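You operate a simulated robot arm through the tools that you are given. There is no shell and no other tool.

You run a simulated robot arm. Do the job below in one go: nothing can be reset, and whatever is moved stays where it is left.

TASK
Loosen the three screws of the green plate with the yellow hex key.
Fine: the key stands in the small key stand on the table below the plate; put it back in its hole; leave the red handle beside the plate; the plate is a guard over the square pipe and seals nothing.

It is judged by the outcome, as a careful person would: the job done as asked, and still so three seconds after it is handed in. It fails if anything else is knocked over, pushed out of place, dropped, spilled or broken. Lids that push on must go on centred and level and be pressed home; caps that screw on are set level and turned clockwise until they are tight.

THE ROBOT
A 6-joint arm with a two-finger parallel gripper, fixed in place. Base frame: the origin is at the foot of the arm, x ahead of it, y to its left, z up. Units: mm, rad, N and s.
With the tool pointing down near the work surface it reaches from about 100 to 540 mm from the base axis. Its first joint turns from -2.897 to 2.897 rad. Payload 1.57 kg.
The TCP is the grasp point between the finger pads, 30 mm short of the fingertips. In the tool frame z runs along the fingers and y along their closing line. The gripper opens to 110 mm. The fingers are 24 mm wide and 12 mm thick; the gripper's body (48 by 112 mm) begins 78 mm behind the TCP.
Orientation is told as [roll, pitch, yaw] about the base's x, y, z axes, in that order, counted from this pose: with the fingers straight down and closing along the base's y, the tool's x points along the base's -x, its y along +y and its z along -z.

THE INTERFACE
- The arm moves only by the tool step_arm. Its argument "moves" is text: rows parted by semicolons, each of 7 numbers parted by spaces: the closure, from 0 (fully open) to 1 (shut), then the shift along the base's x, y, z in units of 400 mm (1.0 is 400 mm), then the turn, a rotation vector about the base's x, y, z in units of 120 degrees (1.0 is 120 degrees). In form: gripper x y z ax ay az; .... A call has 1 to 20 rows; each row is the pose to reach, as a shift and turn from the pose commanded when the call began. A call with a number of a shift or a turn outside -1 to 1 is refused whole. Rows are played at 5 a second. More than 50 mm and 0.15 rad between two rows, or a gripper value outside its range, and nothing of the call is played. A pose out of reach is approached as far as the arm can. The call stops where the force on the tool passes 40 N (or 10 N more than at its start, if that is more) or the arm is blocked; 0.2 s more then pass. Each finger travels about 108 mm/s and halts on what it meets, pressing with about 25 N; the grip force reading is that of the motor and also rises with nothing between the fingers. The clock runs only during rows and for 0.2 s after the last one: add rows that repeat a pose to give the fingers time. The reply holds the time, the measured pose of the TCP, the force on the tool along the base axes, the opening and the grip force, in the units named above and with some noise, with the torque about the TCP (base axes, N m) and any sound that the robot's microphone picked up.
- Cameras (640 x 400 px; columns grow to the right, rows downward): "scene" is fixed at [221, 652.1, 1900]; the picture's right is [-0.87, 0.49, 0.00], its down [0.44, 0.78, -0.45] and it looks along [-0.22, -0.39, -0.89] (base axes); focal length 324 px, centre (320, 200). "wrist" rides on the gripper at [70, 16, -141] in the tool frame; the picture's right is [-0.23, 0.97, 0.00], its down [-0.85, -0.20, -0.48] and it looks along [-0.47, -0.11, 0.88] (tool axes); focal length 222 px, centre (320, 200). There is no depth. A picture from a camera that has moved, and an enlarged one, comes with that camera's place and axes in the base frame and with its lens.
- camera(camera): a new picture of that camera. It takes no simulated time.
- raise_lower(by): slides the trunk up (or, below 0, down) by that many mm; the arm rides with it, the base frame stays. It gives what a move gives, with no picture.
- inspect(camera, box): a new picture of the part [left, top, right, bottom] of that camera's present view, enlarged. It takes no simulated time.
- hand_in(): hands the job in; it is judged then, once.

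Nothing tells you positions but the pictures and the camera data. Unless the task says otherwise, let go and move clear before handing in.

The tools are called after ">>>" by a JSON object that holds its "api" and its "payload". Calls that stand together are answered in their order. step_arm: Moves the arm, as the interface text tells. Its arguments: {"type":"object","properties":{"moves":{"type":"string"}},"required":["moves"]} The other tools are called the same way: raise_lower (by) slides the trunk up or down; camera (camera) takes a picture; inspect (camera, box) takes an enlarged picture of a part of a camera's view; hand_in () hands the job in.

At the start:

```text
t: 0.0
eef_pos: [189.1, 352.0, 1543.0]
tool_rot: [-0.001, 0.001, 0.001]
force: [-0.2, -0.1, 0.2]
ft_torque: [0.05, 0.0, 0.01]
opening: 110.1
grasp_force: 0.1
trunk travel left (down, up): [-525.0, 65.0]
```

scene: 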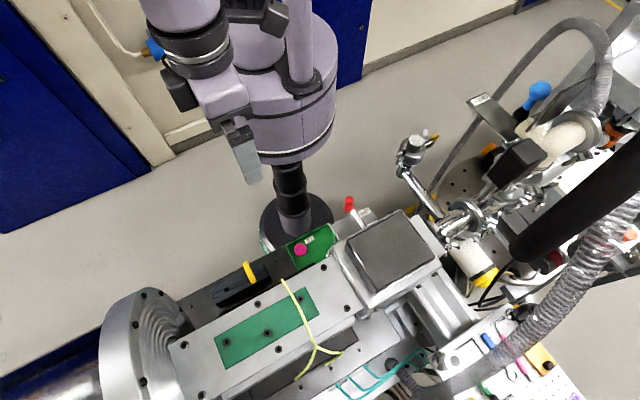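
wrist: 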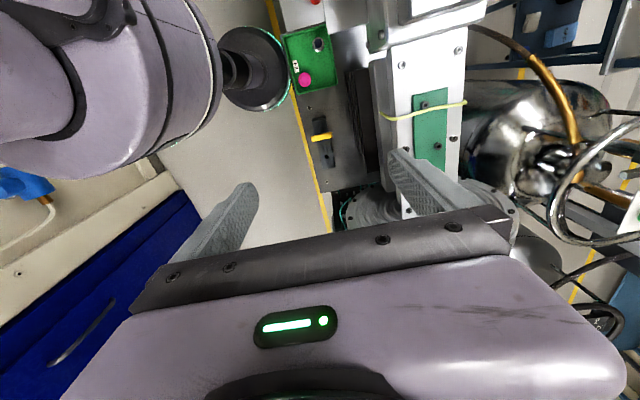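

I see a green plate with screws on a square pipe, and a yellow-handled tool in a dark stand beside or below it. I'll look at both closer before moving anything.

>>> {"api": "inspect", "payload": {"camera": "scene", "box": [160, 180, 400, 400]}}

>>> {"api": "inspect", "payload": {"camera": "wrist", "box": [260, 0, 500, 200]}}

>>> {"api": "inspect", "payload": {"camera": "scene", "box": [200, 240, 300, 320]}}

>>> {"api": "inspect", "payload": {"camera": "scene", "box": [200, 280, 340, 380]}}

```text
1.82 times, centred on (280, 290) of scene
camera zoom: at [221.0, 652.1, 1900.0], right [-0.87, 0.49, 0.0], down [0.44, 0.78, -0.45], along [-0.22, -0.39, -0.89], focal length 590 px, centre (393, 36)
```

zoom: 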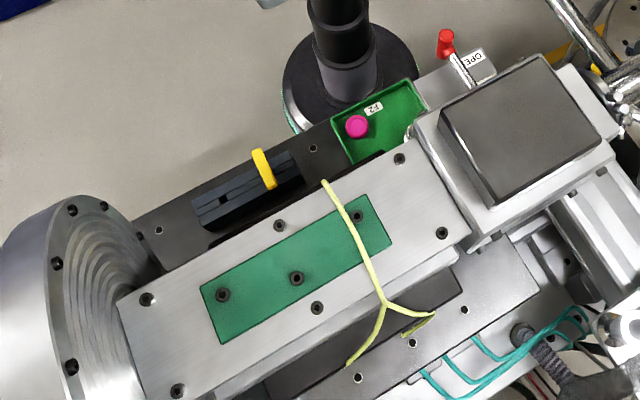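

```text
2.00 times, centred on (380, 100) of wrist
camera zoom: at [117.9, 368.7, 1686.4], right [0.23, 0.97, 0.0], down [0.85, -0.2, 0.48], along [0.47, -0.11, -0.88], focal length 444 px, centre (200, 400)
```

zoom: 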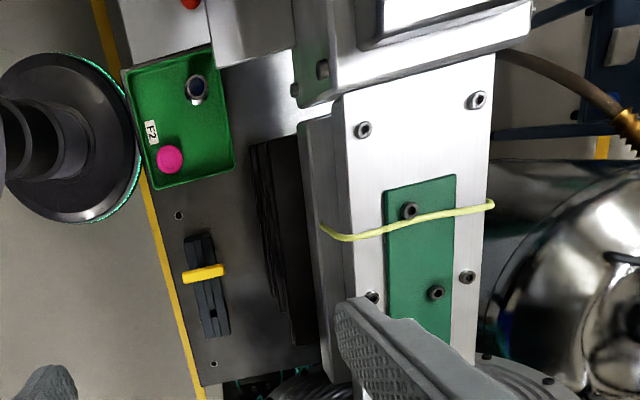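

```text
5.00 times, centred on (250, 280) of scene
camera zoom: at [221.0, 652.1, 1900.0], right [-0.87, 0.49, 0.0], down [0.44, 0.78, -0.45], along [-0.22, -0.39, -0.89], focal length 1621 px, centre (670, -200)
```

zoom: 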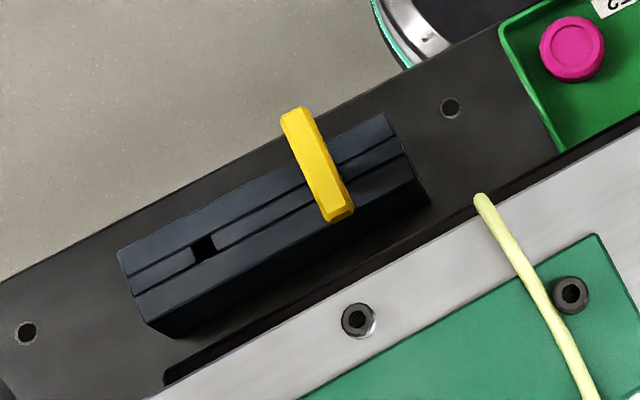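

```text
4.00 times, centred on (270, 330) of scene
camera zoom: at [221.0, 652.1, 1900.0], right [-0.87, 0.49, 0.0], down [0.44, 0.78, -0.45], along [-0.22, -0.39, -0.89], focal length 1297 px, centre (520, -320)
```

zoom: 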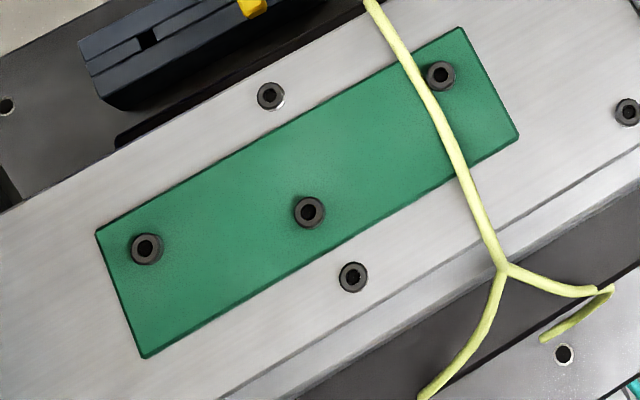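

The key looks like a T-handle, with its bar roughly along y at about (290, 334, 920). The plate screws are near (352, 542), (282, 562) and (201, 538), at about z 1262. Next I'll take closer looks from other viewpoints, starting by moving the arm at its present height.

>>> {"api": "step_arm", "payload": {"moves": "0 0.06 0.06 0 0 0 0; 0 0.12 0.12 0 0 0 0; 0 0.14 0.2 0 0 0 0; 0 0.14 0.28 0 0 0 0;0 0.14 0.28 0 0 0 0"}}

>>> {"api": "camera", "payload": {"camera": "wrist"}}

>>> {"api": "camera", "payload": {"camera": "scene"}}

```text
t: 1.2
eef_pos: [242.1, 464.1, 1543.7]
tool_rot: [0.003, 0.0, 0.001]
force: [0.7, -0.2, 0.4]
ft_torque: [0.03, 0.01, 0.02]
opening: 110.0
grasp_force: 0.1
trunk travel left (down, up): [-525.0, 65.0]
```

```text
taken
camera wrist: at [172.0, 480.1, 1686.3], right [0.23, 0.97, 0.0], down [0.85, -0.2, 0.48], along [0.47, -0.11, -0.88], focal length 222 px, centre (320, 200)
```

wrist: 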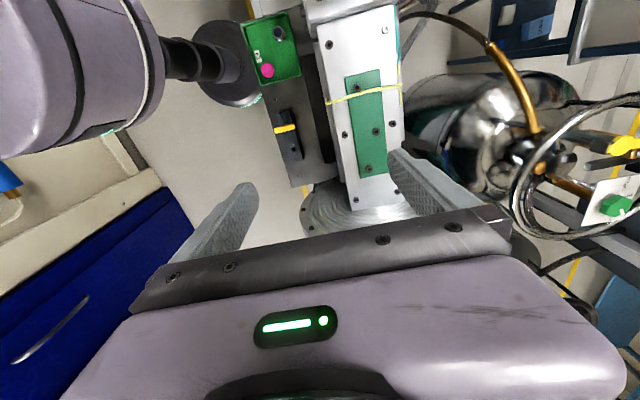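

```text
taken
```

scene: 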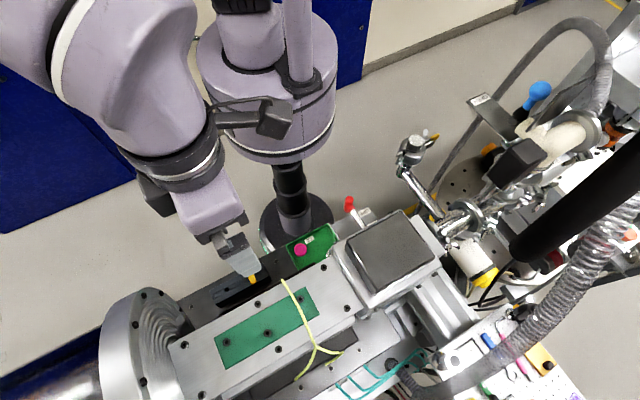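

The arm reaches a 523 mm radius here. I'll zoom the wrist view for better triangulation.

>>> {"api": "inspect", "payload": {"camera": "wrist", "box": [310, 50, 430, 190]}}

>>> {"api": "inspect", "payload": {"camera": "wrist", "box": [250, 80, 350, 180]}}

```text
2.86 times, centred on (370, 120) of wrist
camera zoom: at [172.0, 480.1, 1686.3], right [0.23, 0.97, 0.0], down [0.85, -0.2, 0.48], along [0.47, -0.11, -0.88], focal length 635 px, centre (177, 429)
```

zoom: 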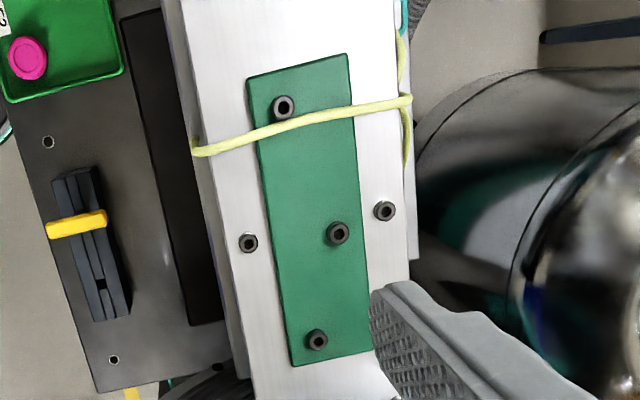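

```text
4.00 times, centred on (300, 130) of wrist
camera zoom: at [172.0, 480.1, 1686.3], right [0.23, 0.97, 0.0], down [0.85, -0.2, 0.48], along [0.47, -0.11, -0.88], focal length 888 px, centre (400, 480)
```

zoom: 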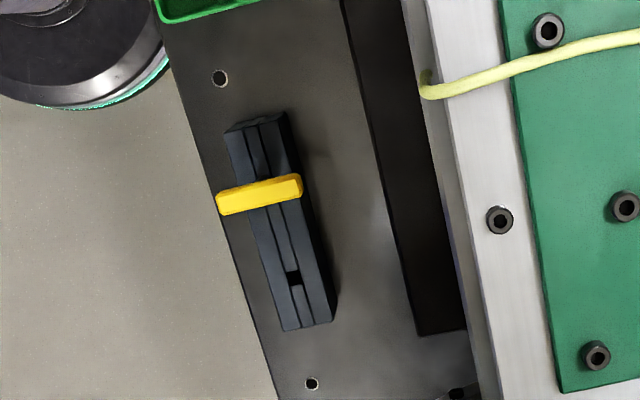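

Triangulation puts the screw tops at about S1 (353, 540), S2 (282, 562) and S3 (201, 539), with z about 1261. Next I'll test whether the arm reaches over the farthest screw, staying high, and look again from there.

>>> {"api": "step_arm", "payload": {"moves": "0 0.07 0.05 0 0 0 0; 0 0.14 0.1 0 0 0 0; 0 0.21 0.15 0 0 0 0; 0 0.277 0.19 0 0 0 0;0 0.277 0.19 0 0 0 0"}}

>>> {"api": "camera", "payload": {"camera": "wrist"}}

>>> {"api": "camera", "payload": {"camera": "scene"}}

```text
t: 2.4
eef_pos: [341.8, 527.4, 1539.2]
tool_rot: [-0.001, -0.001, 0.0]
force: [-0.6, 0.1, -0.2]
ft_torque: [-0.01, -0.02, 0.0]
opening: 110.0
grasp_force: 0.0
out of reach, approached as far as the arm can: row 4, 5
trunk travel left (down, up): [-525.0, 65.0]
```

```text
taken
camera wrist: at [272.0, 545.9, 1681.2], right [0.23, 0.97, 0.0], down [0.85, -0.2, 0.48], along [0.47, -0.11, -0.88], focal length 222 px, centre (320, 200)
```

wrist: 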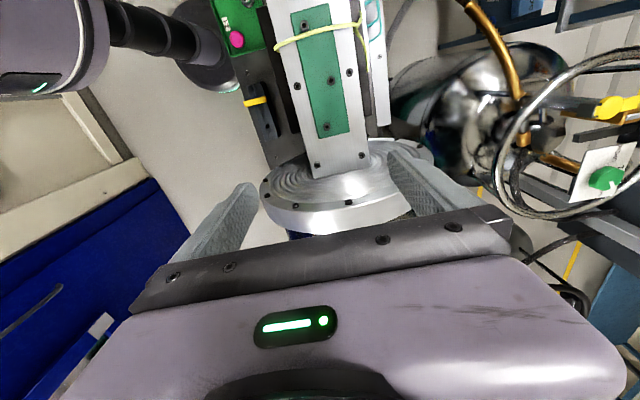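

```text
taken
```

scene: 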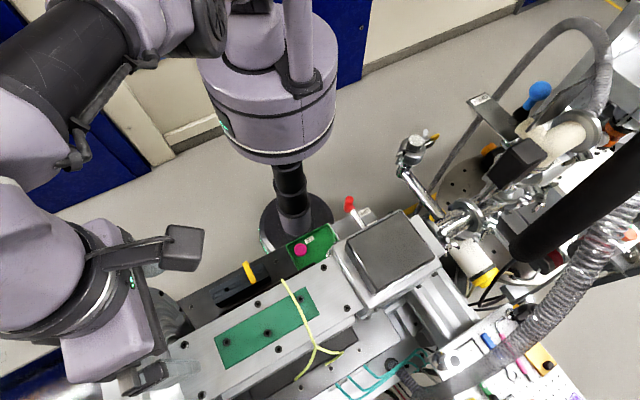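

The radius limit at this relative height is about 628 mm, and S1 needs about 645. I'll test how reach changes with arm height relative to the trunk.

>>> {"api": "step_arm", "payload": {"moves": "0 0 0 0.1 0 0 0;0 0 0 0.1 0 0 0;0 0 0 0.1 0 0 0"}}

>>> {"api": "step_arm", "payload": {"moves": "0 0 0 -0.1 0 0 0;0 0 0 -0.2 0 0 0;0 0 0 -0.2 0 0 0;0 0 0 -0.2 0 0 0"}}

>>> {"api": "step_arm", "payload": {"moves": "0 0 0 -0.1 0 0 0;0 0 0 -0.1 0 0 0;0 0 0 -0.1 0 0 0;0 0 0 -0.1 0 0 0"}}

```text
t: 3.2
eef_pos: [329.9, 525.5, 1561.0]
tool_rot: [0.004, -0.002, 0.0]
force: [-0.5, -0.9, 0.5]
ft_torque: [0.0, -0.03, 0.0]
opening: 110.0
grasp_force: 0.1
out of reach, approached as far as the arm can: row 1, 2, 3
trunk travel left (down, up): [-525.0, 65.0]
```

```text
t: 4.2
eef_pos: [339.8, 543.1, 1499.4]
tool_rot: [-0.002, -0.001, 0.0]
force: [-0.7, -0.4, 0.7]
ft_torque: [0.01, -0.02, 0.01]
opening: 109.9
grasp_force: 0.0
out of reach, approached as far as the arm can: row 1, 2, 3, 4
trunk travel left (down, up): [-525.0, 65.0]
```

```text
t: 5.2
eef_pos: [346.4, 553.4, 1461.6]
tool_rot: [-0.002, 0.003, 0.0]
force: [0.1, -1.0, 0.2]
ft_torque: [0.01, 0.0, 0.0]
opening: 109.9
grasp_force: 0.0
out of reach, approached as far as the arm can: row 1, 2, 3, 4
trunk travel left (down, up): [-525.0, 65.0]
```

Reach improves lower down, so the plate can be worked with the trunk near its present height. Now I'll retreat, go over the key, and turn the gripper so it closes across the T-bar.

>>> {"api": "step_arm", "payload": {"moves": "0 -0.03 -0.1 0.03 0 0 0; 0 -0.06 -0.2 0.06 0 0 0; 0 -0.09 -0.3 0.1 0 0 0; 0 -0.12 -0.4 0.15 0 0 0; 0 -0.14 -0.5 0.2 0 0 0; 0 -0.14 -0.55 0.2 0 0 0; 0 -0.14 -0.55 0.2 0 0 0"}}

>>> {"api": "step_arm", "payload": {"moves": "0 0 0 0 0 0 0.07; 0 0 0 0 0 0 0.14; 0 0 0 0 0 0 0.21; 0 0 0 0 0 0 0.28; 0 0 0 0 0 0 0.35; 0 0 0 0 0 0 0.42; 0 0 0 0 0 0 0.49; 0 0 0 0 0 0 0.56; 0 0 0 0 0 0 0.63; 0 0 0 0 0 0 0.7; 0 0 0 0 0 0 0.75; 0 0 0 0 0 0 0.75"}}

>>> {"api": "camera", "payload": {"camera": "wrist"}}

>>> {"api": "camera", "payload": {"camera": "scene"}}

```text
t: 6.8
eef_pos: [365.8, 468.6, 1608.6]
tool_rot: [-0.004, 0.005, 0.0]
force: [-0.3, -0.4, 0.2]
ft_torque: [0.02, 0.0, 0.02]
opening: 109.8
grasp_force: 0.1
out of reach, approached as far as the arm can: row 1, 2, 3, 4, 5, 6, 7
trunk travel left (down, up): [-525.0, 65.0]
```

```text
t: 9.4
eef_pos: [362.9, 473.4, 1607.0]
tool_rot: [0.007, 0.006, 1.573]
force: [0.3, -0.9, 0.1]
ft_torque: [0.0, 0.01, 0.0]
opening: 110.1
grasp_force: 0.1
out of reach, approached as far as the arm can: row 2, 3, 4, 5, 6, 7, 8, 9, 10, 11, 12
trunk travel left (down, up): [-525.0, 65.0]
```

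```text
taken
camera wrist: at [346.8, 404.6, 1749.0], right [-0.97, 0.23, 0.0], down [0.2, 0.86, 0.47], along [0.1, 0.46, -0.88], focal length 222 px, centre (320, 200)
```

wrist: 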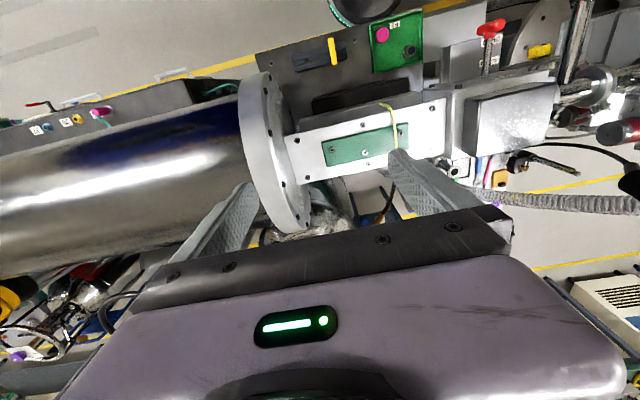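

```text
taken
```

scene: 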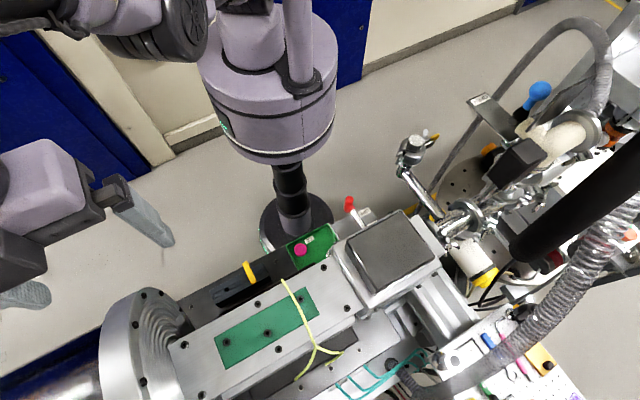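

The commanded target had drifted past reach; I'll bring it back toward the key in small steps.

>>> {"api": "step_arm", "payload": {"moves": "0 -0.05 -0.1 -0.05 0 0 0; 0 -0.1 -0.2 -0.1 0 0 0; 0 -0.15 -0.3 -0.15 0 0 0; 0 -0.18 -0.35 -0.16 0 0 0; 0 -0.18 -0.35 -0.16 0 0 0;0 -0.18 -0.35 -0.16 0 0 0"}}

```text
t: 10.8
eef_pos: [294.0, 334.1, 1539.1]
tool_rot: [0.002, 0.0, 1.57]
force: [0.5, 0.1, -0.5]
ft_torque: [-0.09, 0.03, 0.03]
opening: 109.9
grasp_force: 0.0
out of reach, approached as far as the arm can: row 1, 2
trunk travel left (down, up): [-525.0, 65.0]
```

Now I'm over the key with yaw 90°. I'll look at it from here.

>>> {"api": "camera", "payload": {"camera": "wrist"}}

>>> {"api": "camera", "payload": {"camera": "scene"}}

>>> {"api": "inspect", "payload": {"camera": "wrist", "box": [240, 60, 420, 180]}}

```text
taken
camera wrist: at [277.1, 265.7, 1682.0], right [-0.97, 0.23, 0.0], down [0.2, 0.86, 0.48], along [0.11, 0.46, -0.88], focal length 222 px, centre (320, 200)
```

wrist: 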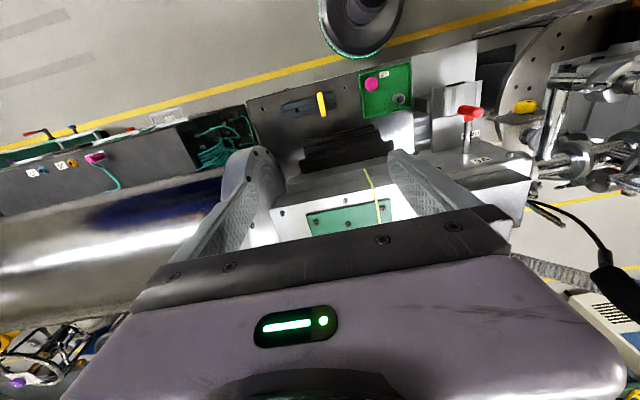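

```text
taken
```

scene: 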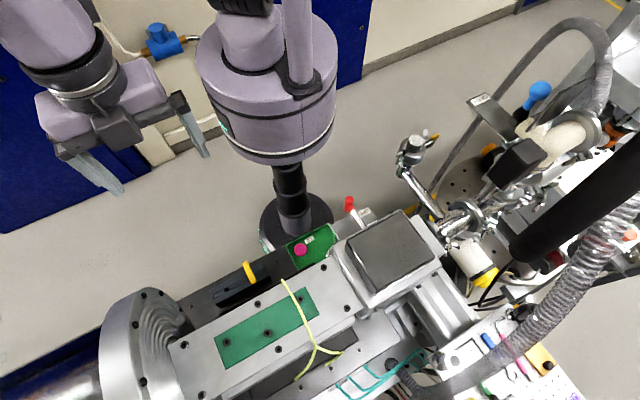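

```text
3.33 times, centred on (330, 120) of wrist
camera zoom: at [277.1, 265.7, 1682.0], right [-0.97, 0.23, 0.0], down [0.2, 0.86, 0.48], along [0.11, 0.46, -0.88], focal length 740 px, centre (287, 467)
```

zoom: 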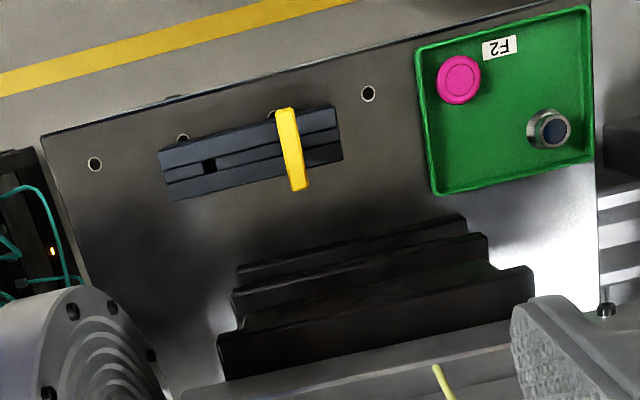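

Column and gap are clear. I'll lower the trunk in stages, looking after each.

>>> {"api": "raise_lower", "payload": {"by": -300}}

>>> {"api": "camera", "payload": {"camera": "scene"}}

>>> {"api": "camera", "payload": {"camera": "wrist"}}

>>> {"api": "inspect", "payload": {"camera": "wrist", "box": [240, 40, 420, 160]}}

```text
t: 13.8
eef_pos: [292.2, 332.2, 1241.1]
tool_rot: [0.001, -0.002, 1.571]
force: [-0.2, 0.7, -0.1]
ft_torque: [0.0, 0.0, 0.02]
opening: 110.1
grasp_force: 0.0
trunk travel left (down, up): [-225.0, 365.0]
```

```text
taken
```

scene: 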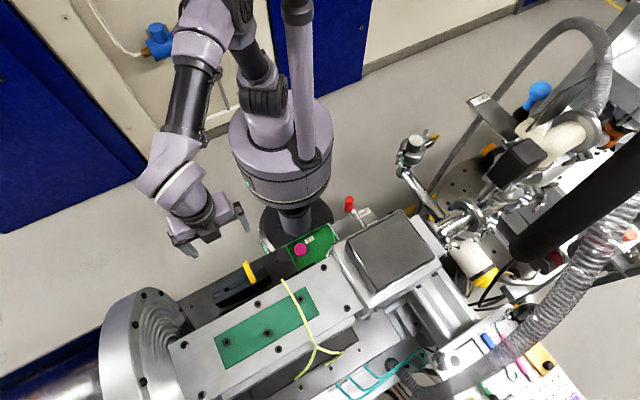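

```text
taken
camera wrist: at [275.2, 263.2, 1383.1], right [-0.97, 0.23, 0.0], down [0.2, 0.85, 0.48], along [0.11, 0.47, -0.88], focal length 222 px, centre (320, 200)
```

wrist: 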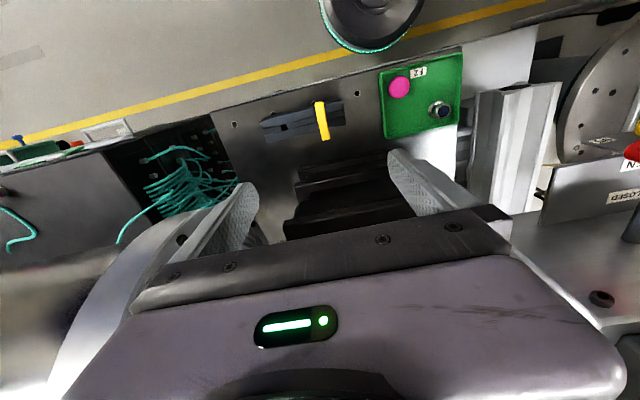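

```text
3.33 times, centred on (330, 100) of wrist
camera zoom: at [275.2, 263.2, 1383.1], right [-0.97, 0.23, 0.0], down [0.2, 0.85, 0.48], along [0.11, 0.47, -0.88], focal length 740 px, centre (287, 533)
```

zoom: 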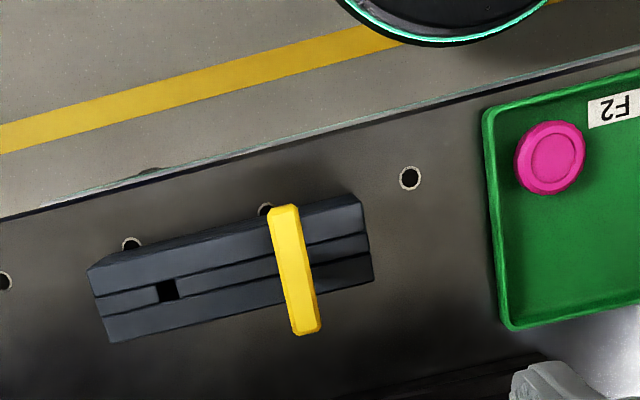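

The key handle refines to about (288.5, 336, 925). I'll lower further, still above the key, correcting x and y.

>>> {"api": "raise_lower", "payload": {"by": -200}}

>>> {"api": "camera", "payload": {"camera": "scene"}}

>>> {"api": "camera", "payload": {"camera": "wrist"}}

>>> {"api": "inspect", "payload": {"camera": "wrist", "box": [230, 20, 410, 140]}}

>>> {"api": "inspect", "payload": {"camera": "scene", "box": [180, 200, 300, 320]}}

```text
t: 16.0
eef_pos: [293.0, 331.7, 1040.6]
tool_rot: [0.0, 0.0, 1.571]
force: [0.9, -0.3, 0.1]
ft_torque: [-0.02, 0.02, 0.03]
opening: 110.2
grasp_force: 0.0
trunk travel left (down, up): [-25.0, 565.0]
```

```text
taken
```

scene: 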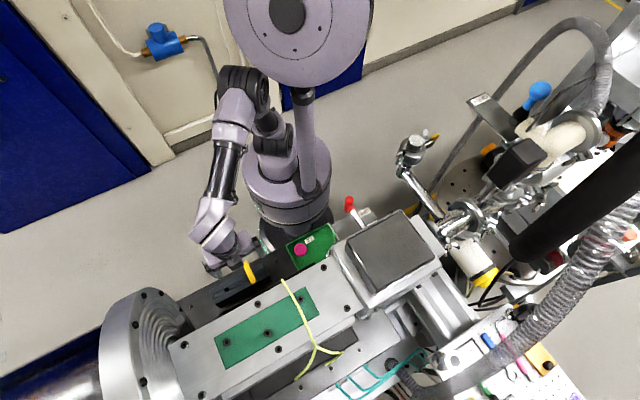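

```text
taken
camera wrist: at [275.2, 263.2, 1183.1], right [-0.97, 0.23, 0.0], down [0.2, 0.85, 0.48], along [0.11, 0.47, -0.88], focal length 222 px, centre (320, 200)
```

wrist: 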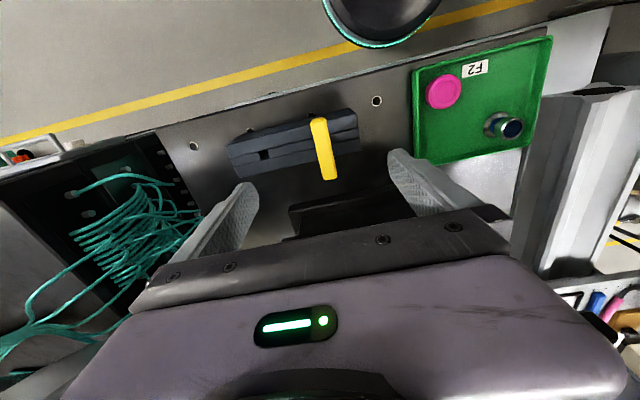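

```text
3.33 times, centred on (320, 80) of wrist
camera zoom: at [275.2, 263.2, 1183.1], right [-0.97, 0.23, 0.0], down [0.2, 0.85, 0.48], along [0.11, 0.47, -0.88], focal length 740 px, centre (320, 600)
```

zoom: 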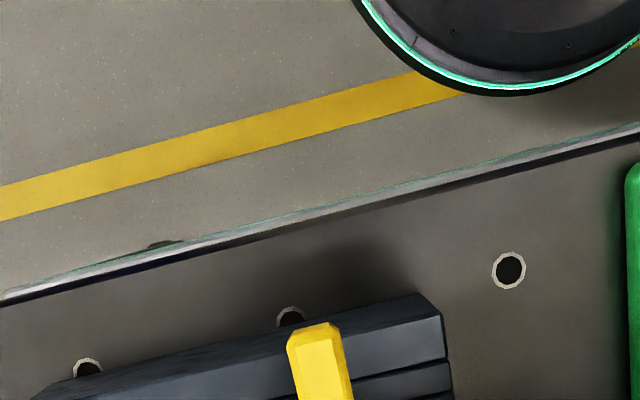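

```text
3.33 times, centred on (240, 260) of scene
camera zoom: at [221.0, 652.1, 1900.0], right [-0.87, 0.49, 0.0], down [0.44, 0.78, -0.45], along [-0.22, -0.39, -0.89], focal length 1081 px, centre (587, 0)
```

zoom: 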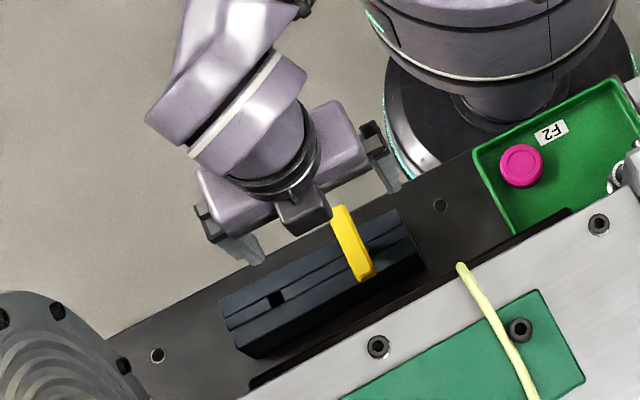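

>>> {"api": "inspect", "payload": {"camera": "wrist", "box": [215, 80, 395, 200]}}

```text
3.33 times, centred on (305, 140) of wrist
camera zoom: at [275.2, 263.2, 1183.1], right [-0.97, 0.23, 0.0], down [0.2, 0.85, 0.48], along [0.11, 0.47, -0.88], focal length 740 px, centre (370, 400)
```

zoom: 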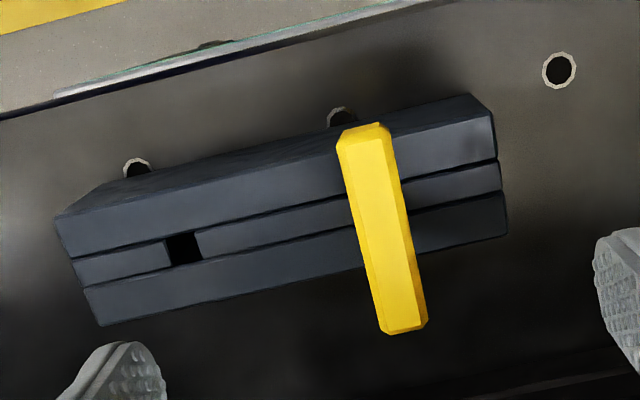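

The handle's top face is at about (288, 336, 925) and the stand top at about z 882. I'll part-close the fingers and come down to just above grasp height.

>>> {"api": "step_arm", "payload": {"moves": "0.4 -0.011 0.0115 0 0 0 0; 0.4 -0.011 0.0115 -0.1 0 0 0; 0.4 -0.011 0.0115 -0.19 0 0 0; 0.4 -0.011 0.0115 -0.19 0 0 0;0.4 -0.011 0.0115 -0.19 0 0 0"}}

>>> {"api": "camera", "payload": {"camera": "wrist"}}

>>> {"api": "inspect", "payload": {"camera": "wrist", "box": [215, 100, 425, 240]}}

>>> {"api": "inspect", "payload": {"camera": "scene", "box": [180, 200, 300, 320]}}

```text
t: 17.2
eef_pos: [286.4, 336.4, 965.3]
tool_rot: [-0.001, 0.001, 1.57]
force: [0.1, -0.3, 0.8]
ft_torque: [-0.03, -0.01, 0.01]
opening: 65.8
grasp_force: 0.1
trunk travel left (down, up): [-25.0, 565.0]
```

```text
taken
camera wrist: at [270.2, 266.9, 1107.3], right [-0.97, 0.23, 0.0], down [0.2, 0.85, 0.48], along [0.11, 0.47, -0.88], focal length 222 px, centre (320, 200)
```

wrist: 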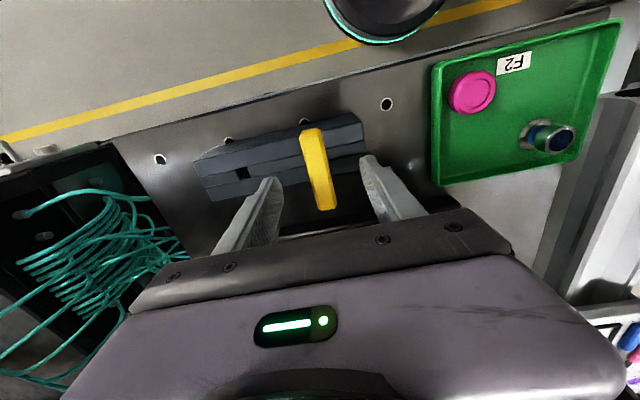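

```text
2.86 times, centred on (320, 170) of wrist
camera zoom: at [270.2, 266.9, 1107.3], right [-0.97, 0.23, 0.0], down [0.2, 0.85, 0.48], along [0.11, 0.47, -0.88], focal length 635 px, centre (320, 286)
```

zoom: 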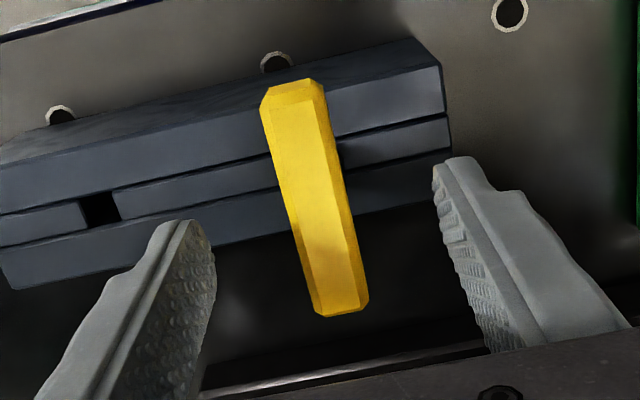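

```text
3.33 times, centred on (240, 260) of scene
camera zoom: at [221.0, 652.1, 1900.0], right [-0.87, 0.49, 0.0], down [0.44, 0.78, -0.45], along [-0.22, -0.39, -0.89], focal length 1081 px, centre (587, 0)
```

zoom: 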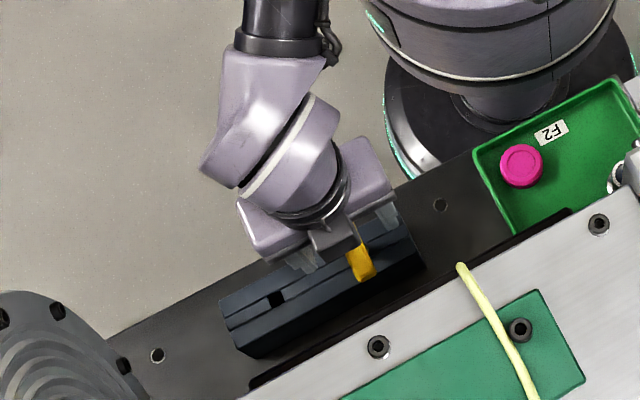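

The bar centre reads about (289, 335.5). I'll correct x by +2.5 mm, descend to TCP z of about 921 with the tips at about 891 above the stand, and close on the bar.

>>> {"api": "step_arm", "payload": {"moves": "0.4 0.0065 -0.001 -0.05 0 0 0; 0.4 0.0065 -0.001 -0.11 0 0 0; 0.4 0.0065 -0.001 -0.11 0 0 0; 0.4 0.0065 -0.001 -0.11 0 0 0"}}

>>> {"api": "inspect", "payload": {"camera": "wrist", "box": [215, 100, 425, 240]}}

>>> {"api": "inspect", "payload": {"camera": "scene", "box": [200, 220, 300, 320]}}

```text
t: 18.2
eef_pos: [290.9, 335.7, 922.0]
tool_rot: [0.0, -0.001, 1.57]
force: [-1.0, -0.9, 0.1]
ft_torque: [-0.01, 0.0, -0.01]
opening: 66.1
grasp_force: 0.0
trunk travel left (down, up): [-25.0, 565.0]
```

```text
2.86 times, centred on (320, 170) of wrist
camera zoom: at [273.0, 267.3, 1064.6], right [-0.97, 0.23, 0.0], down [0.2, 0.85, 0.48], along [0.11, 0.47, -0.88], focal length 635 px, centre (320, 286)
```

zoom: 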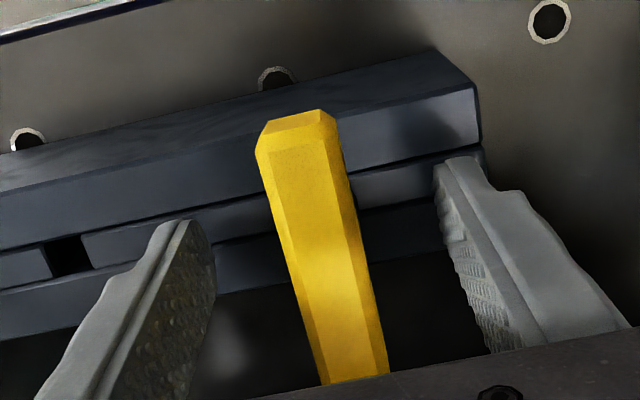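

```text
4.00 times, centred on (250, 270) of scene
camera zoom: at [221.0, 652.1, 1900.0], right [-0.87, 0.49, 0.0], down [0.44, 0.78, -0.45], along [-0.22, -0.39, -0.89], focal length 1297 px, centre (600, -80)
```

zoom: 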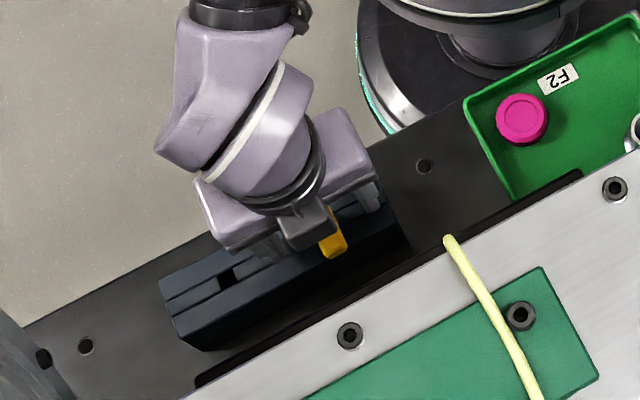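

Aligned: bar centre within about 2 mm of the TCP. Closing.

>>> {"api": "step_arm", "payload": {"moves": "0.7 0 0 0 0 0 0; 1 0 0 0 0 0 0; 1 0 0 0 0 0 0; 1 0 0 0 0 0 0"}}

>>> {"api": "inspect", "payload": {"camera": "wrist", "box": [215, 100, 425, 240]}}

```text
t: 19.2
eef_pos: [290.1, 334.9, 921.9]
tool_rot: [0.001, 0.0, 1.57]
force: [-0.2, 0.9, 0.8]
ft_torque: [0.03, -0.04, 0.02]
opening: 17.7
grasp_force: 24.7
trunk travel left (down, up): [-25.0, 565.0]
```

```text
2.86 times, centred on (320, 170) of wrist
camera zoom: at [273.0, 267.4, 1064.8], right [-0.97, 0.23, 0.0], down [0.2, 0.85, 0.48], along [0.11, 0.47, -0.88], focal length 635 px, centre (320, 286)
```

zoom: 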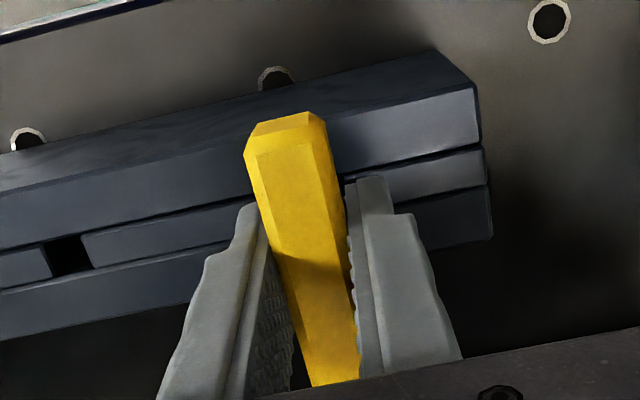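

Grip is solid at a 17.7 mm opening and about 25 N. Now I'll lift slowly, straight up.

>>> {"api": "step_arm", "payload": {"moves": "1 0 0 0.01 0 0 0; 1 0 0 0.025 0 0 0; 1 0 0 0.05 0 0 0; 1 0 0 0.075 0 0 0; 1 0 0 0.1 0 0 0; 1 0 0 0.15 0 0 0; 1 0 0 0.2 0 0 0; 1 0 0 0.25 0 0 0; 1 0 0 0.3 0 0 0; 1 0 0 0.3 0 0 0"}}

>>> {"api": "camera", "payload": {"camera": "wrist"}}

>>> {"api": "inspect", "payload": {"camera": "scene", "box": [180, 180, 320, 320]}}

>>> {"api": "inspect", "payload": {"camera": "wrist", "box": [215, 80, 425, 220]}}

```text
t: 21.4
eef_pos: [290.2, 337.3, 1040.1]
tool_rot: [0.0, 0.0, 1.57]
force: [-0.5, -1.2, -0.4]
ft_torque: [0.02, 0.0, -0.02]
opening: 17.5
grasp_force: 25.0
trunk travel left (down, up): [-25.0, 565.0]
```

```text
taken
camera wrist: at [273.5, 267.2, 1182.5], right [-0.97, 0.23, 0.0], down [0.2, 0.85, 0.48], along [0.11, 0.47, -0.88], focal length 222 px, centre (320, 200)
```

wrist: 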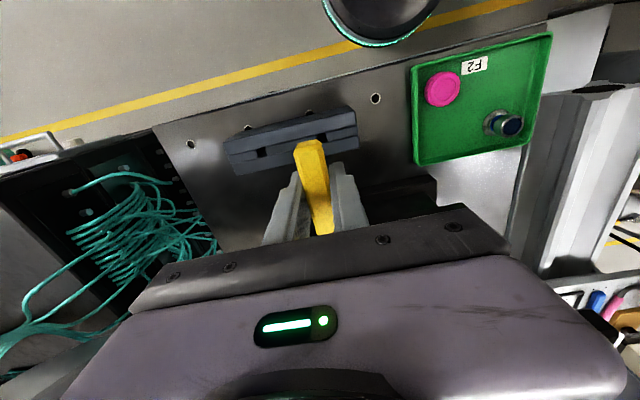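

```text
2.86 times, centred on (250, 250) of scene
camera zoom: at [221.0, 652.1, 1900.0], right [-0.87, 0.49, 0.0], down [0.44, 0.78, -0.45], along [-0.22, -0.39, -0.89], focal length 926 px, centre (520, 57)
```

zoom: 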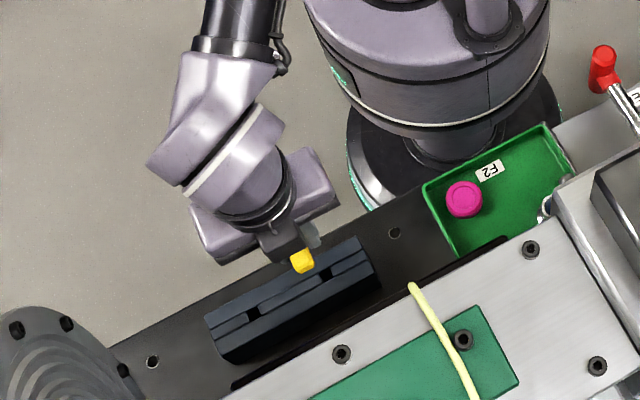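

```text
2.86 times, centred on (320, 150) of wrist
camera zoom: at [273.5, 267.2, 1182.5], right [-0.97, 0.23, 0.0], down [0.2, 0.85, 0.48], along [0.11, 0.47, -0.88], focal length 635 px, centre (320, 343)
```

zoom: 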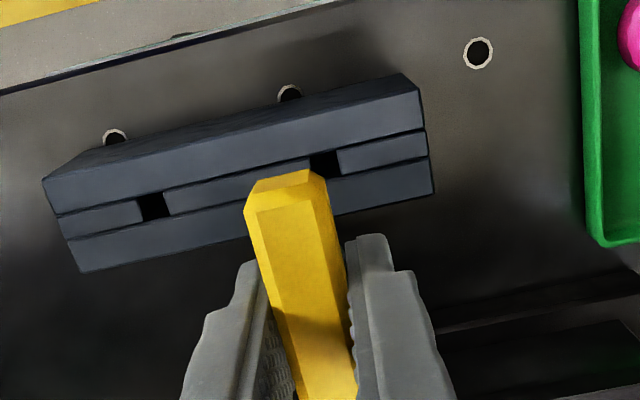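

The key is coming out freely. I'll raise the trunk to bring it fully clear and look at the shaft.

>>> {"api": "raise_lower", "payload": {"by": 150}}

>>> {"api": "inspect", "payload": {"camera": "scene", "box": [160, 160, 320, 320]}}

>>> {"api": "inspect", "payload": {"camera": "wrist", "box": [215, 80, 425, 220]}}

```text
t: 23.1
eef_pos: [290.7, 336.6, 1189.4]
tool_rot: [-0.001, 0.001, 1.57]
force: [-0.2, 0.5, -0.3]
ft_torque: [0.04, -0.01, -0.01]
opening: 17.5
grasp_force: 24.7
trunk travel left (down, up): [-175.0, 415.0]
```

```text
2.50 times, centred on (240, 240) of scene
camera zoom: at [221.0, 652.1, 1900.0], right [-0.87, 0.49, 0.0], down [0.44, 0.78, -0.45], along [-0.22, -0.39, -0.89], focal length 811 px, centre (520, 100)
```

zoom: 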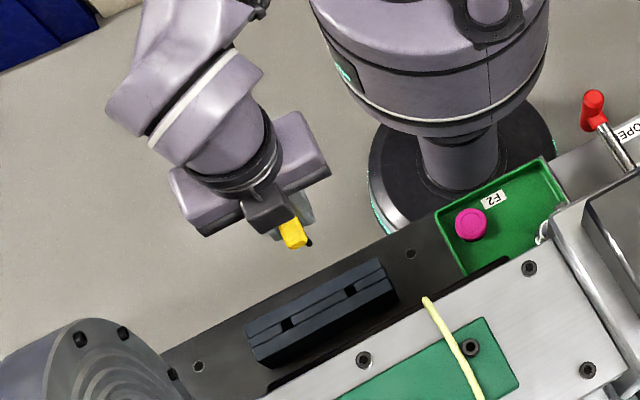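

```text
2.86 times, centred on (320, 150) of wrist
camera zoom: at [273.6, 267.4, 1332.0], right [-0.97, 0.23, 0.0], down [0.2, 0.86, 0.48], along [0.11, 0.47, -0.88], focal length 635 px, centre (320, 343)
```

zoom: 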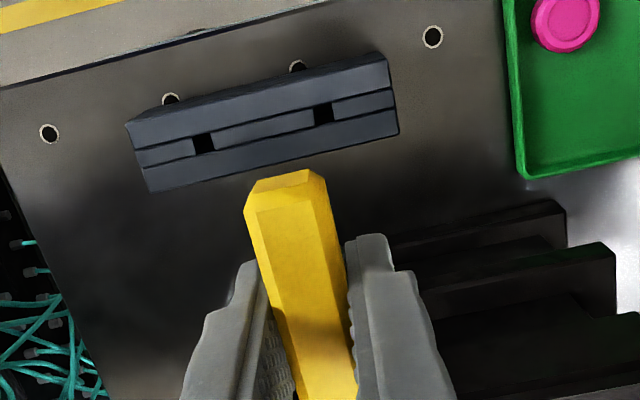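

The key is fully out; its tip is about 90 mm below the TCP. With this grip the bar hides the tip from the wrist camera. I'll set the key back in its hole and re-grip it by the bar ends, so the shaft tip is visible for lining up and the turn gets a better lever.

>>> {"api": "raise_lower", "payload": {"by": -150}}

>>> {"api": "step_arm", "payload": {"moves": "1 0 0 -0.05 0 0 0; 1 0 0 -0.1 0 0 0; 1 0 0 -0.125 0 0 0; 1 0 0 -0.15 0 0 0; 1 0 0 -0.175 0 0 0; 1 0 0 -0.2 0 0 0; 1 0 0 -0.225 0 0 0; 1 0 0 -0.25 0 0 0; 1 0 0 -0.27 0 0 0; 1 0 0 -0.285 0 0 0; 1 0 0 -0.294 0 0 0; 1 0 0 -0.294 0 0 0"}}

>>> {"api": "inspect", "payload": {"camera": "wrist", "box": [215, 100, 425, 240]}}

```text
t: 24.9
eef_pos: [290.7, 336.4, 1040.3]
tool_rot: [0.0, -0.002, 1.57]
force: [-0.1, 0.2, 0.0]
ft_torque: [-0.02, 0.04, 0.01]
opening: 17.5
grasp_force: 24.9
trunk travel left (down, up): [-25.0, 565.0]
```

```text
t: 26.2
eef_pos: [291.3, 336.6, 970.2]
tool_rot: [-0.004, -0.009, 1.57]
force: [-2.9, -3.5, 18.2]
ft_torque: [-0.35, 0.17, -0.01]
opening: 17.2
grasp_force: 24.6
trunk travel left (down, up): [-25.0, 565.0]
stopped in row 6: the force on the tool passed its limit at 60 N (the readings are from after the stop); the commanded pose is now the measured one
```

```text
2.86 times, centred on (320, 170) of wrist
camera zoom: at [273.2, 267.0, 1111.5], right [-0.97, 0.23, 0.0], down [0.2, 0.85, 0.49], along [0.11, 0.47, -0.87], focal length 635 px, centre (320, 286)
```

zoom: 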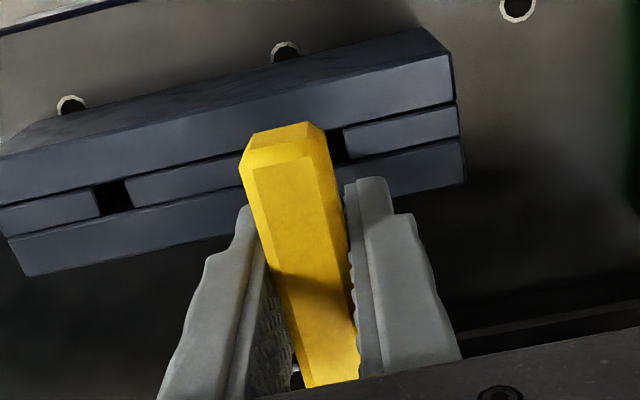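

The tip touched the stand top instead of entering the hole, with only light force. I'll back up slightly and measure where the tip is relative to the hole.

>>> {"api": "step_arm", "payload": {"moves": "1 0 0 0.02 0 0 0; 1 0 0 0.05 0 0 0; 1 0 0 0.1 0 0 0; 1 0 0 0.15 0 0 0; 1 0 0 0.15 0 0 0"}}

>>> {"api": "inspect", "payload": {"camera": "scene", "box": [210, 220, 290, 300]}}

>>> {"api": "inspect", "payload": {"camera": "wrist", "box": [215, 90, 425, 230]}}

```text
t: 27.4
eef_pos: [291.5, 338.1, 1028.0]
tool_rot: [-0.003, -0.006, 1.571]
force: [0.0, -0.4, -0.5]
ft_torque: [0.01, -0.03, 0.02]
opening: 17.4
grasp_force: 25.3
trunk travel left (down, up): [-25.0, 565.0]
```

```text
5.00 times, centred on (250, 260) of scene
camera zoom: at [221.0, 652.1, 1900.0], right [-0.87, 0.49, 0.0], down [0.44, 0.78, -0.45], along [-0.22, -0.39, -0.89], focal length 1621 px, centre (670, -100)
```

zoom: 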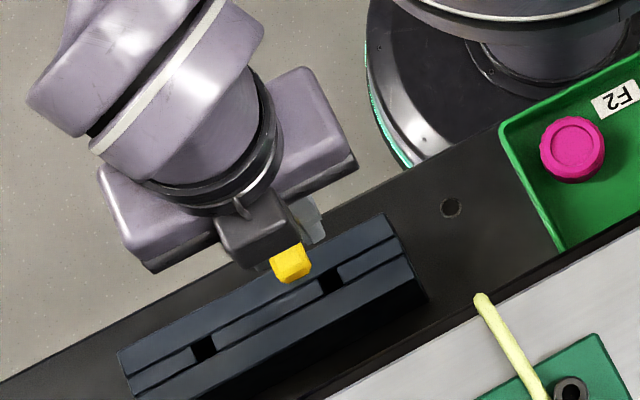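

```text
2.86 times, centred on (320, 160) of wrist
camera zoom: at [274.0, 267.9, 1170.4], right [-0.97, 0.23, 0.0], down [0.2, 0.85, 0.48], along [0.11, 0.47, -0.88], focal length 635 px, centre (320, 314)
```

zoom: 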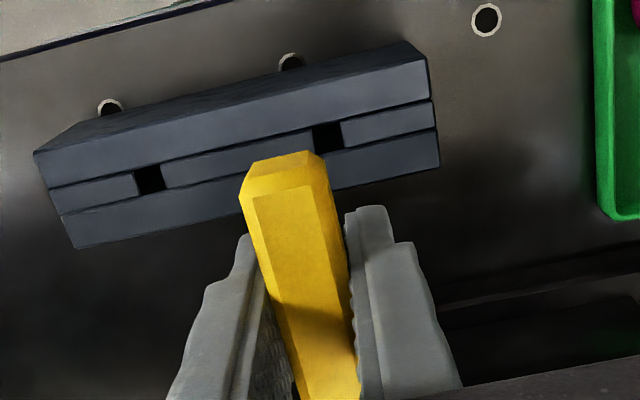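

In the wrist frame the hole lies about 4 mm to −x and 2 mm to −y of the key axis. The key tilted slightly when first gripped. I'll correct and lower gently.

>>> {"api": "step_arm", "payload": {"moves": "1 -0.01 -0.005 0 0 0 0; 1 -0.01 -0.005 -0.05 0 0 0; 1 -0.01 -0.005 -0.1 0 0 0; 1 -0.01 -0.005 -0.12 0 0 0; 1 -0.01 -0.005 -0.13 0 0 0; 1 -0.01 -0.005 -0.14 0 0 0; 1 -0.01 -0.005 -0.15 0 0 0; 1 -0.01 -0.005 -0.16 0 0 0; 1 -0.01 -0.005 -0.17 0 0 0; 1 -0.01 -0.005 -0.17 0 0 0"}}

```text
t: 29.6
eef_pos: [288.1, 335.5, 959.9]
tool_rot: [-0.005, -0.006, 1.571]
force: [-1.2, 0.4, 0.3]
ft_torque: [0.01, 0.0, 0.03]
opening: 17.3
grasp_force: 25.0
trunk travel left (down, up): [-25.0, 565.0]
```

It's in the hole with no force. I'll continue down to the seat.

>>> {"api": "step_arm", "payload": {"moves": "1 0 0 -0.02 0 0 0; 1 0 0 -0.04 0 0 0; 1 0 0 -0.06 0 0 0; 1 0 0 -0.075 0 0 0; 1 0 0 -0.085 0 0 0; 1 0 0 -0.092 0 0 0; 1 0 0 -0.092 0 0 0"}}

>>> {"api": "inspect", "payload": {"camera": "wrist", "box": [215, 100, 425, 240]}}

```text
t: 31.2
eef_pos: [288.3, 335.7, 923.5]
tool_rot: [-0.004, -0.006, 1.571]
force: [-0.2, -1.0, -0.6]
ft_torque: [0.0, -0.02, 0.01]
opening: 17.5
grasp_force: 24.6
trunk travel left (down, up): [-25.0, 565.0]
```

```text
2.86 times, centred on (320, 170) of wrist
camera zoom: at [269.8, 266.0, 1065.3], right [-0.97, 0.23, 0.0], down [0.2, 0.85, 0.48], along [0.11, 0.47, -0.88], focal length 635 px, centre (320, 286)
```

zoom: 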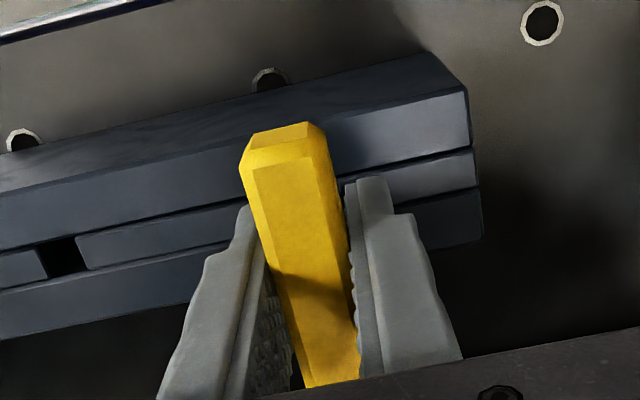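

The key slid a few mm up in the grip during that contact. I'll ease down the last few mm to the seat.

>>> {"api": "step_arm", "payload": {"moves": "1 0 0 -0.004 0 0 0; 1 0 0 -0.006 0 0 0;1 0 0 -0.006 0 0 0"}}

>>> {"api": "step_arm", "payload": {"moves": "1 0 0 -0.003 0 0 0; 1 0 0 -0.005 0 0 0;1 0 0 -0.005 0 0 0"}}

```text
t: 32.0
eef_pos: [287.2, 335.0, 921.6]
tool_rot: [-0.003, -0.007, 1.572]
force: [-0.1, -0.7, -0.6]
ft_torque: [0.0, 0.02, 0.01]
opening: 17.5
grasp_force: 25.1
trunk travel left (down, up): [-25.0, 565.0]
```

```text
t: 32.8
eef_pos: [287.4, 335.6, 918.9]
tool_rot: [-0.004, -0.006, 1.571]
force: [-0.7, -0.9, 0.2]
ft_torque: [0.02, 0.0, 0.01]
opening: 17.5
grasp_force: 24.6
trunk travel left (down, up): [-25.0, 565.0]
```

>>> {"api": "step_arm", "payload": {"moves": "1 0 0 -0.002 0 0 0; 1 0 0 -0.004 0 0 0;1 0 0 -0.005 0 0 0;1 0 0 -0.005 0 0 0"}}

>>> {"api": "inspect", "payload": {"camera": "wrist", "box": [215, 100, 425, 240]}}

```text
t: 33.8
eef_pos: [288.0, 335.2, 916.7]
tool_rot: [-0.003, -0.006, 1.57]
force: [-0.1, -0.1, 0.1]
ft_torque: [-0.03, -0.02, -0.01]
opening: 17.5
grasp_force: 25.2
trunk travel left (down, up): [-25.0, 565.0]
```

```text
2.86 times, centred on (320, 170) of wrist
camera zoom: at [270.0, 265.9, 1058.4], right [-0.97, 0.23, 0.0], down [0.2, 0.85, 0.48], along [0.11, 0.47, -0.88], focal length 635 px, centre (320, 286)
```

zoom: 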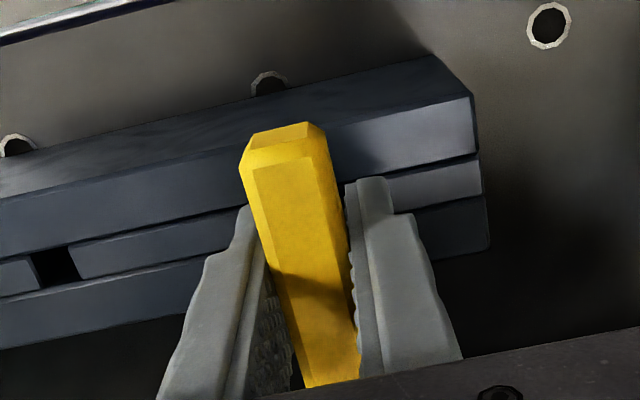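

>>> {"api": "step_arm", "payload": {"moves": "1 0 0 -0.0025 0 0 0; 1 0 0 -0.005 0 0 0;1 0 0 -0.005 0 0 0"}}

>>> {"api": "step_arm", "payload": {"moves": "1 0 0 -0.0025 0 0 0; 1 0 0 -0.005 0 0 0;1 0 0 -0.005 0 0 0"}}

>>> {"api": "inspect", "payload": {"camera": "wrist", "box": [215, 100, 425, 240]}}

```text
t: 34.6
eef_pos: [287.7, 334.9, 915.5]
tool_rot: [-0.003, -0.004, 1.571]
force: [0.4, -0.5, -0.3]
ft_torque: [0.01, 0.03, 0.01]
opening: 17.6
grasp_force: 25.4
trunk travel left (down, up): [-25.0, 565.0]
```

```text
t: 35.4
eef_pos: [286.8, 335.2, 914.4]
tool_rot: [-0.006, -0.007, 1.573]
force: [-0.6, 2.8, 22.4]
ft_torque: [0.12, 0.08, -0.02]
opening: 17.7
grasp_force: 24.7
trunk travel left (down, up): [-25.0, 565.0]
```

```text
2.86 times, centred on (320, 170) of wrist
camera zoom: at [269.5, 265.5, 1055.6], right [-0.97, 0.23, 0.0], down [0.2, 0.85, 0.49], along [0.11, 0.47, -0.87], focal length 635 px, centre (320, 286)
```

zoom: 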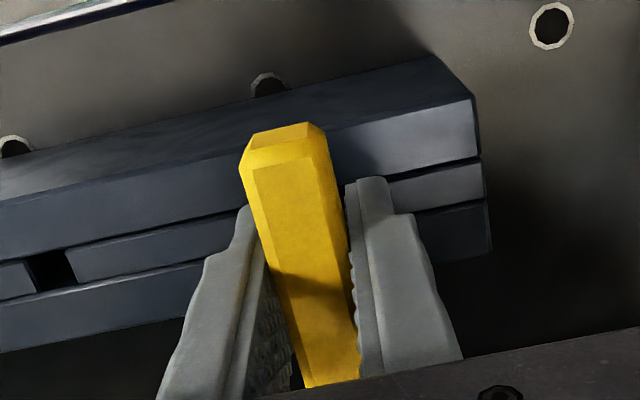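

Seated, with 22 N upward contact. I'll relax 1 mm, open, and rise clear.

>>> {"api": "step_arm", "payload": {"moves": "1 0 0 0.004 0 0 0; 0.7 0 0 0.004 0 0 0; 0.5 0 0 0.004 0 0 0; 0.4 0 0 0.004 0 0 0;0.4 0 0 0.004 0 0 0"}}

>>> {"api": "step_arm", "payload": {"moves": "0.4 0 0 0.03 0 0 0; 0.4 0 0 0.1 0 0 0; 0.4 0 0 0.2 0 0 0; 0.4 0 0 0.25 0 0 0;0.4 0 0 0.25 0 0 0"}}

>>> {"api": "inspect", "payload": {"camera": "wrist", "box": [215, 80, 425, 220]}}

>>> {"api": "inspect", "payload": {"camera": "scene", "box": [210, 220, 290, 300]}}

```text
t: 36.6
eef_pos: [287.2, 334.9, 913.5]
tool_rot: [-0.003, -0.006, 1.571]
force: [0.4, 0.5, 0.1]
ft_torque: [0.03, 0.0, 0.0]
opening: 66.2
grasp_force: 0.1
trunk travel left (down, up): [-25.0, 565.0]
```

```text
t: 37.8
eef_pos: [289.1, 334.8, 1015.3]
tool_rot: [-0.004, -0.004, 1.571]
force: [-0.3, -0.2, -0.5]
ft_torque: [0.01, -0.01, 0.04]
opening: 65.9
grasp_force: 0.0
trunk travel left (down, up): [-25.0, 565.0]
```

```text
2.86 times, centred on (320, 150) of wrist
camera zoom: at [270.6, 265.2, 1157.4], right [-0.97, 0.23, 0.0], down [0.2, 0.85, 0.48], along [0.11, 0.47, -0.88], focal length 635 px, centre (320, 343)
```

zoom: 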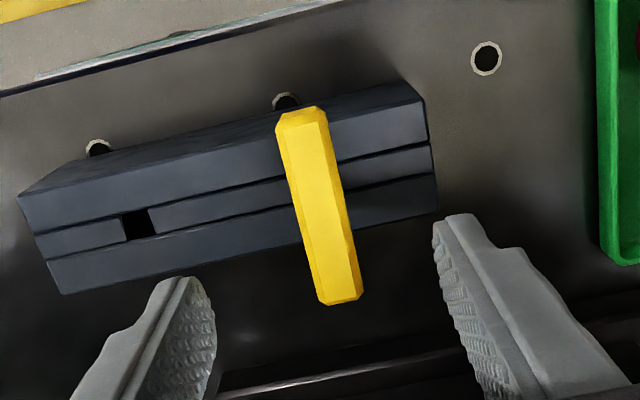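

```text
5.00 times, centred on (250, 260) of scene
camera zoom: at [221.0, 652.1, 1900.0], right [-0.87, 0.49, 0.0], down [0.44, 0.78, -0.45], along [-0.22, -0.39, -0.89], focal length 1621 px, centre (670, -100)
```

zoom: 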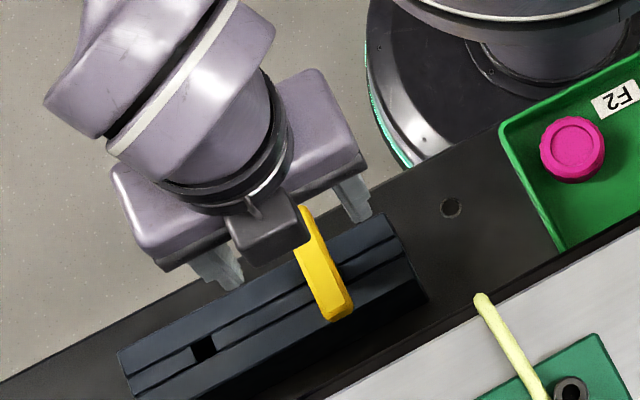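

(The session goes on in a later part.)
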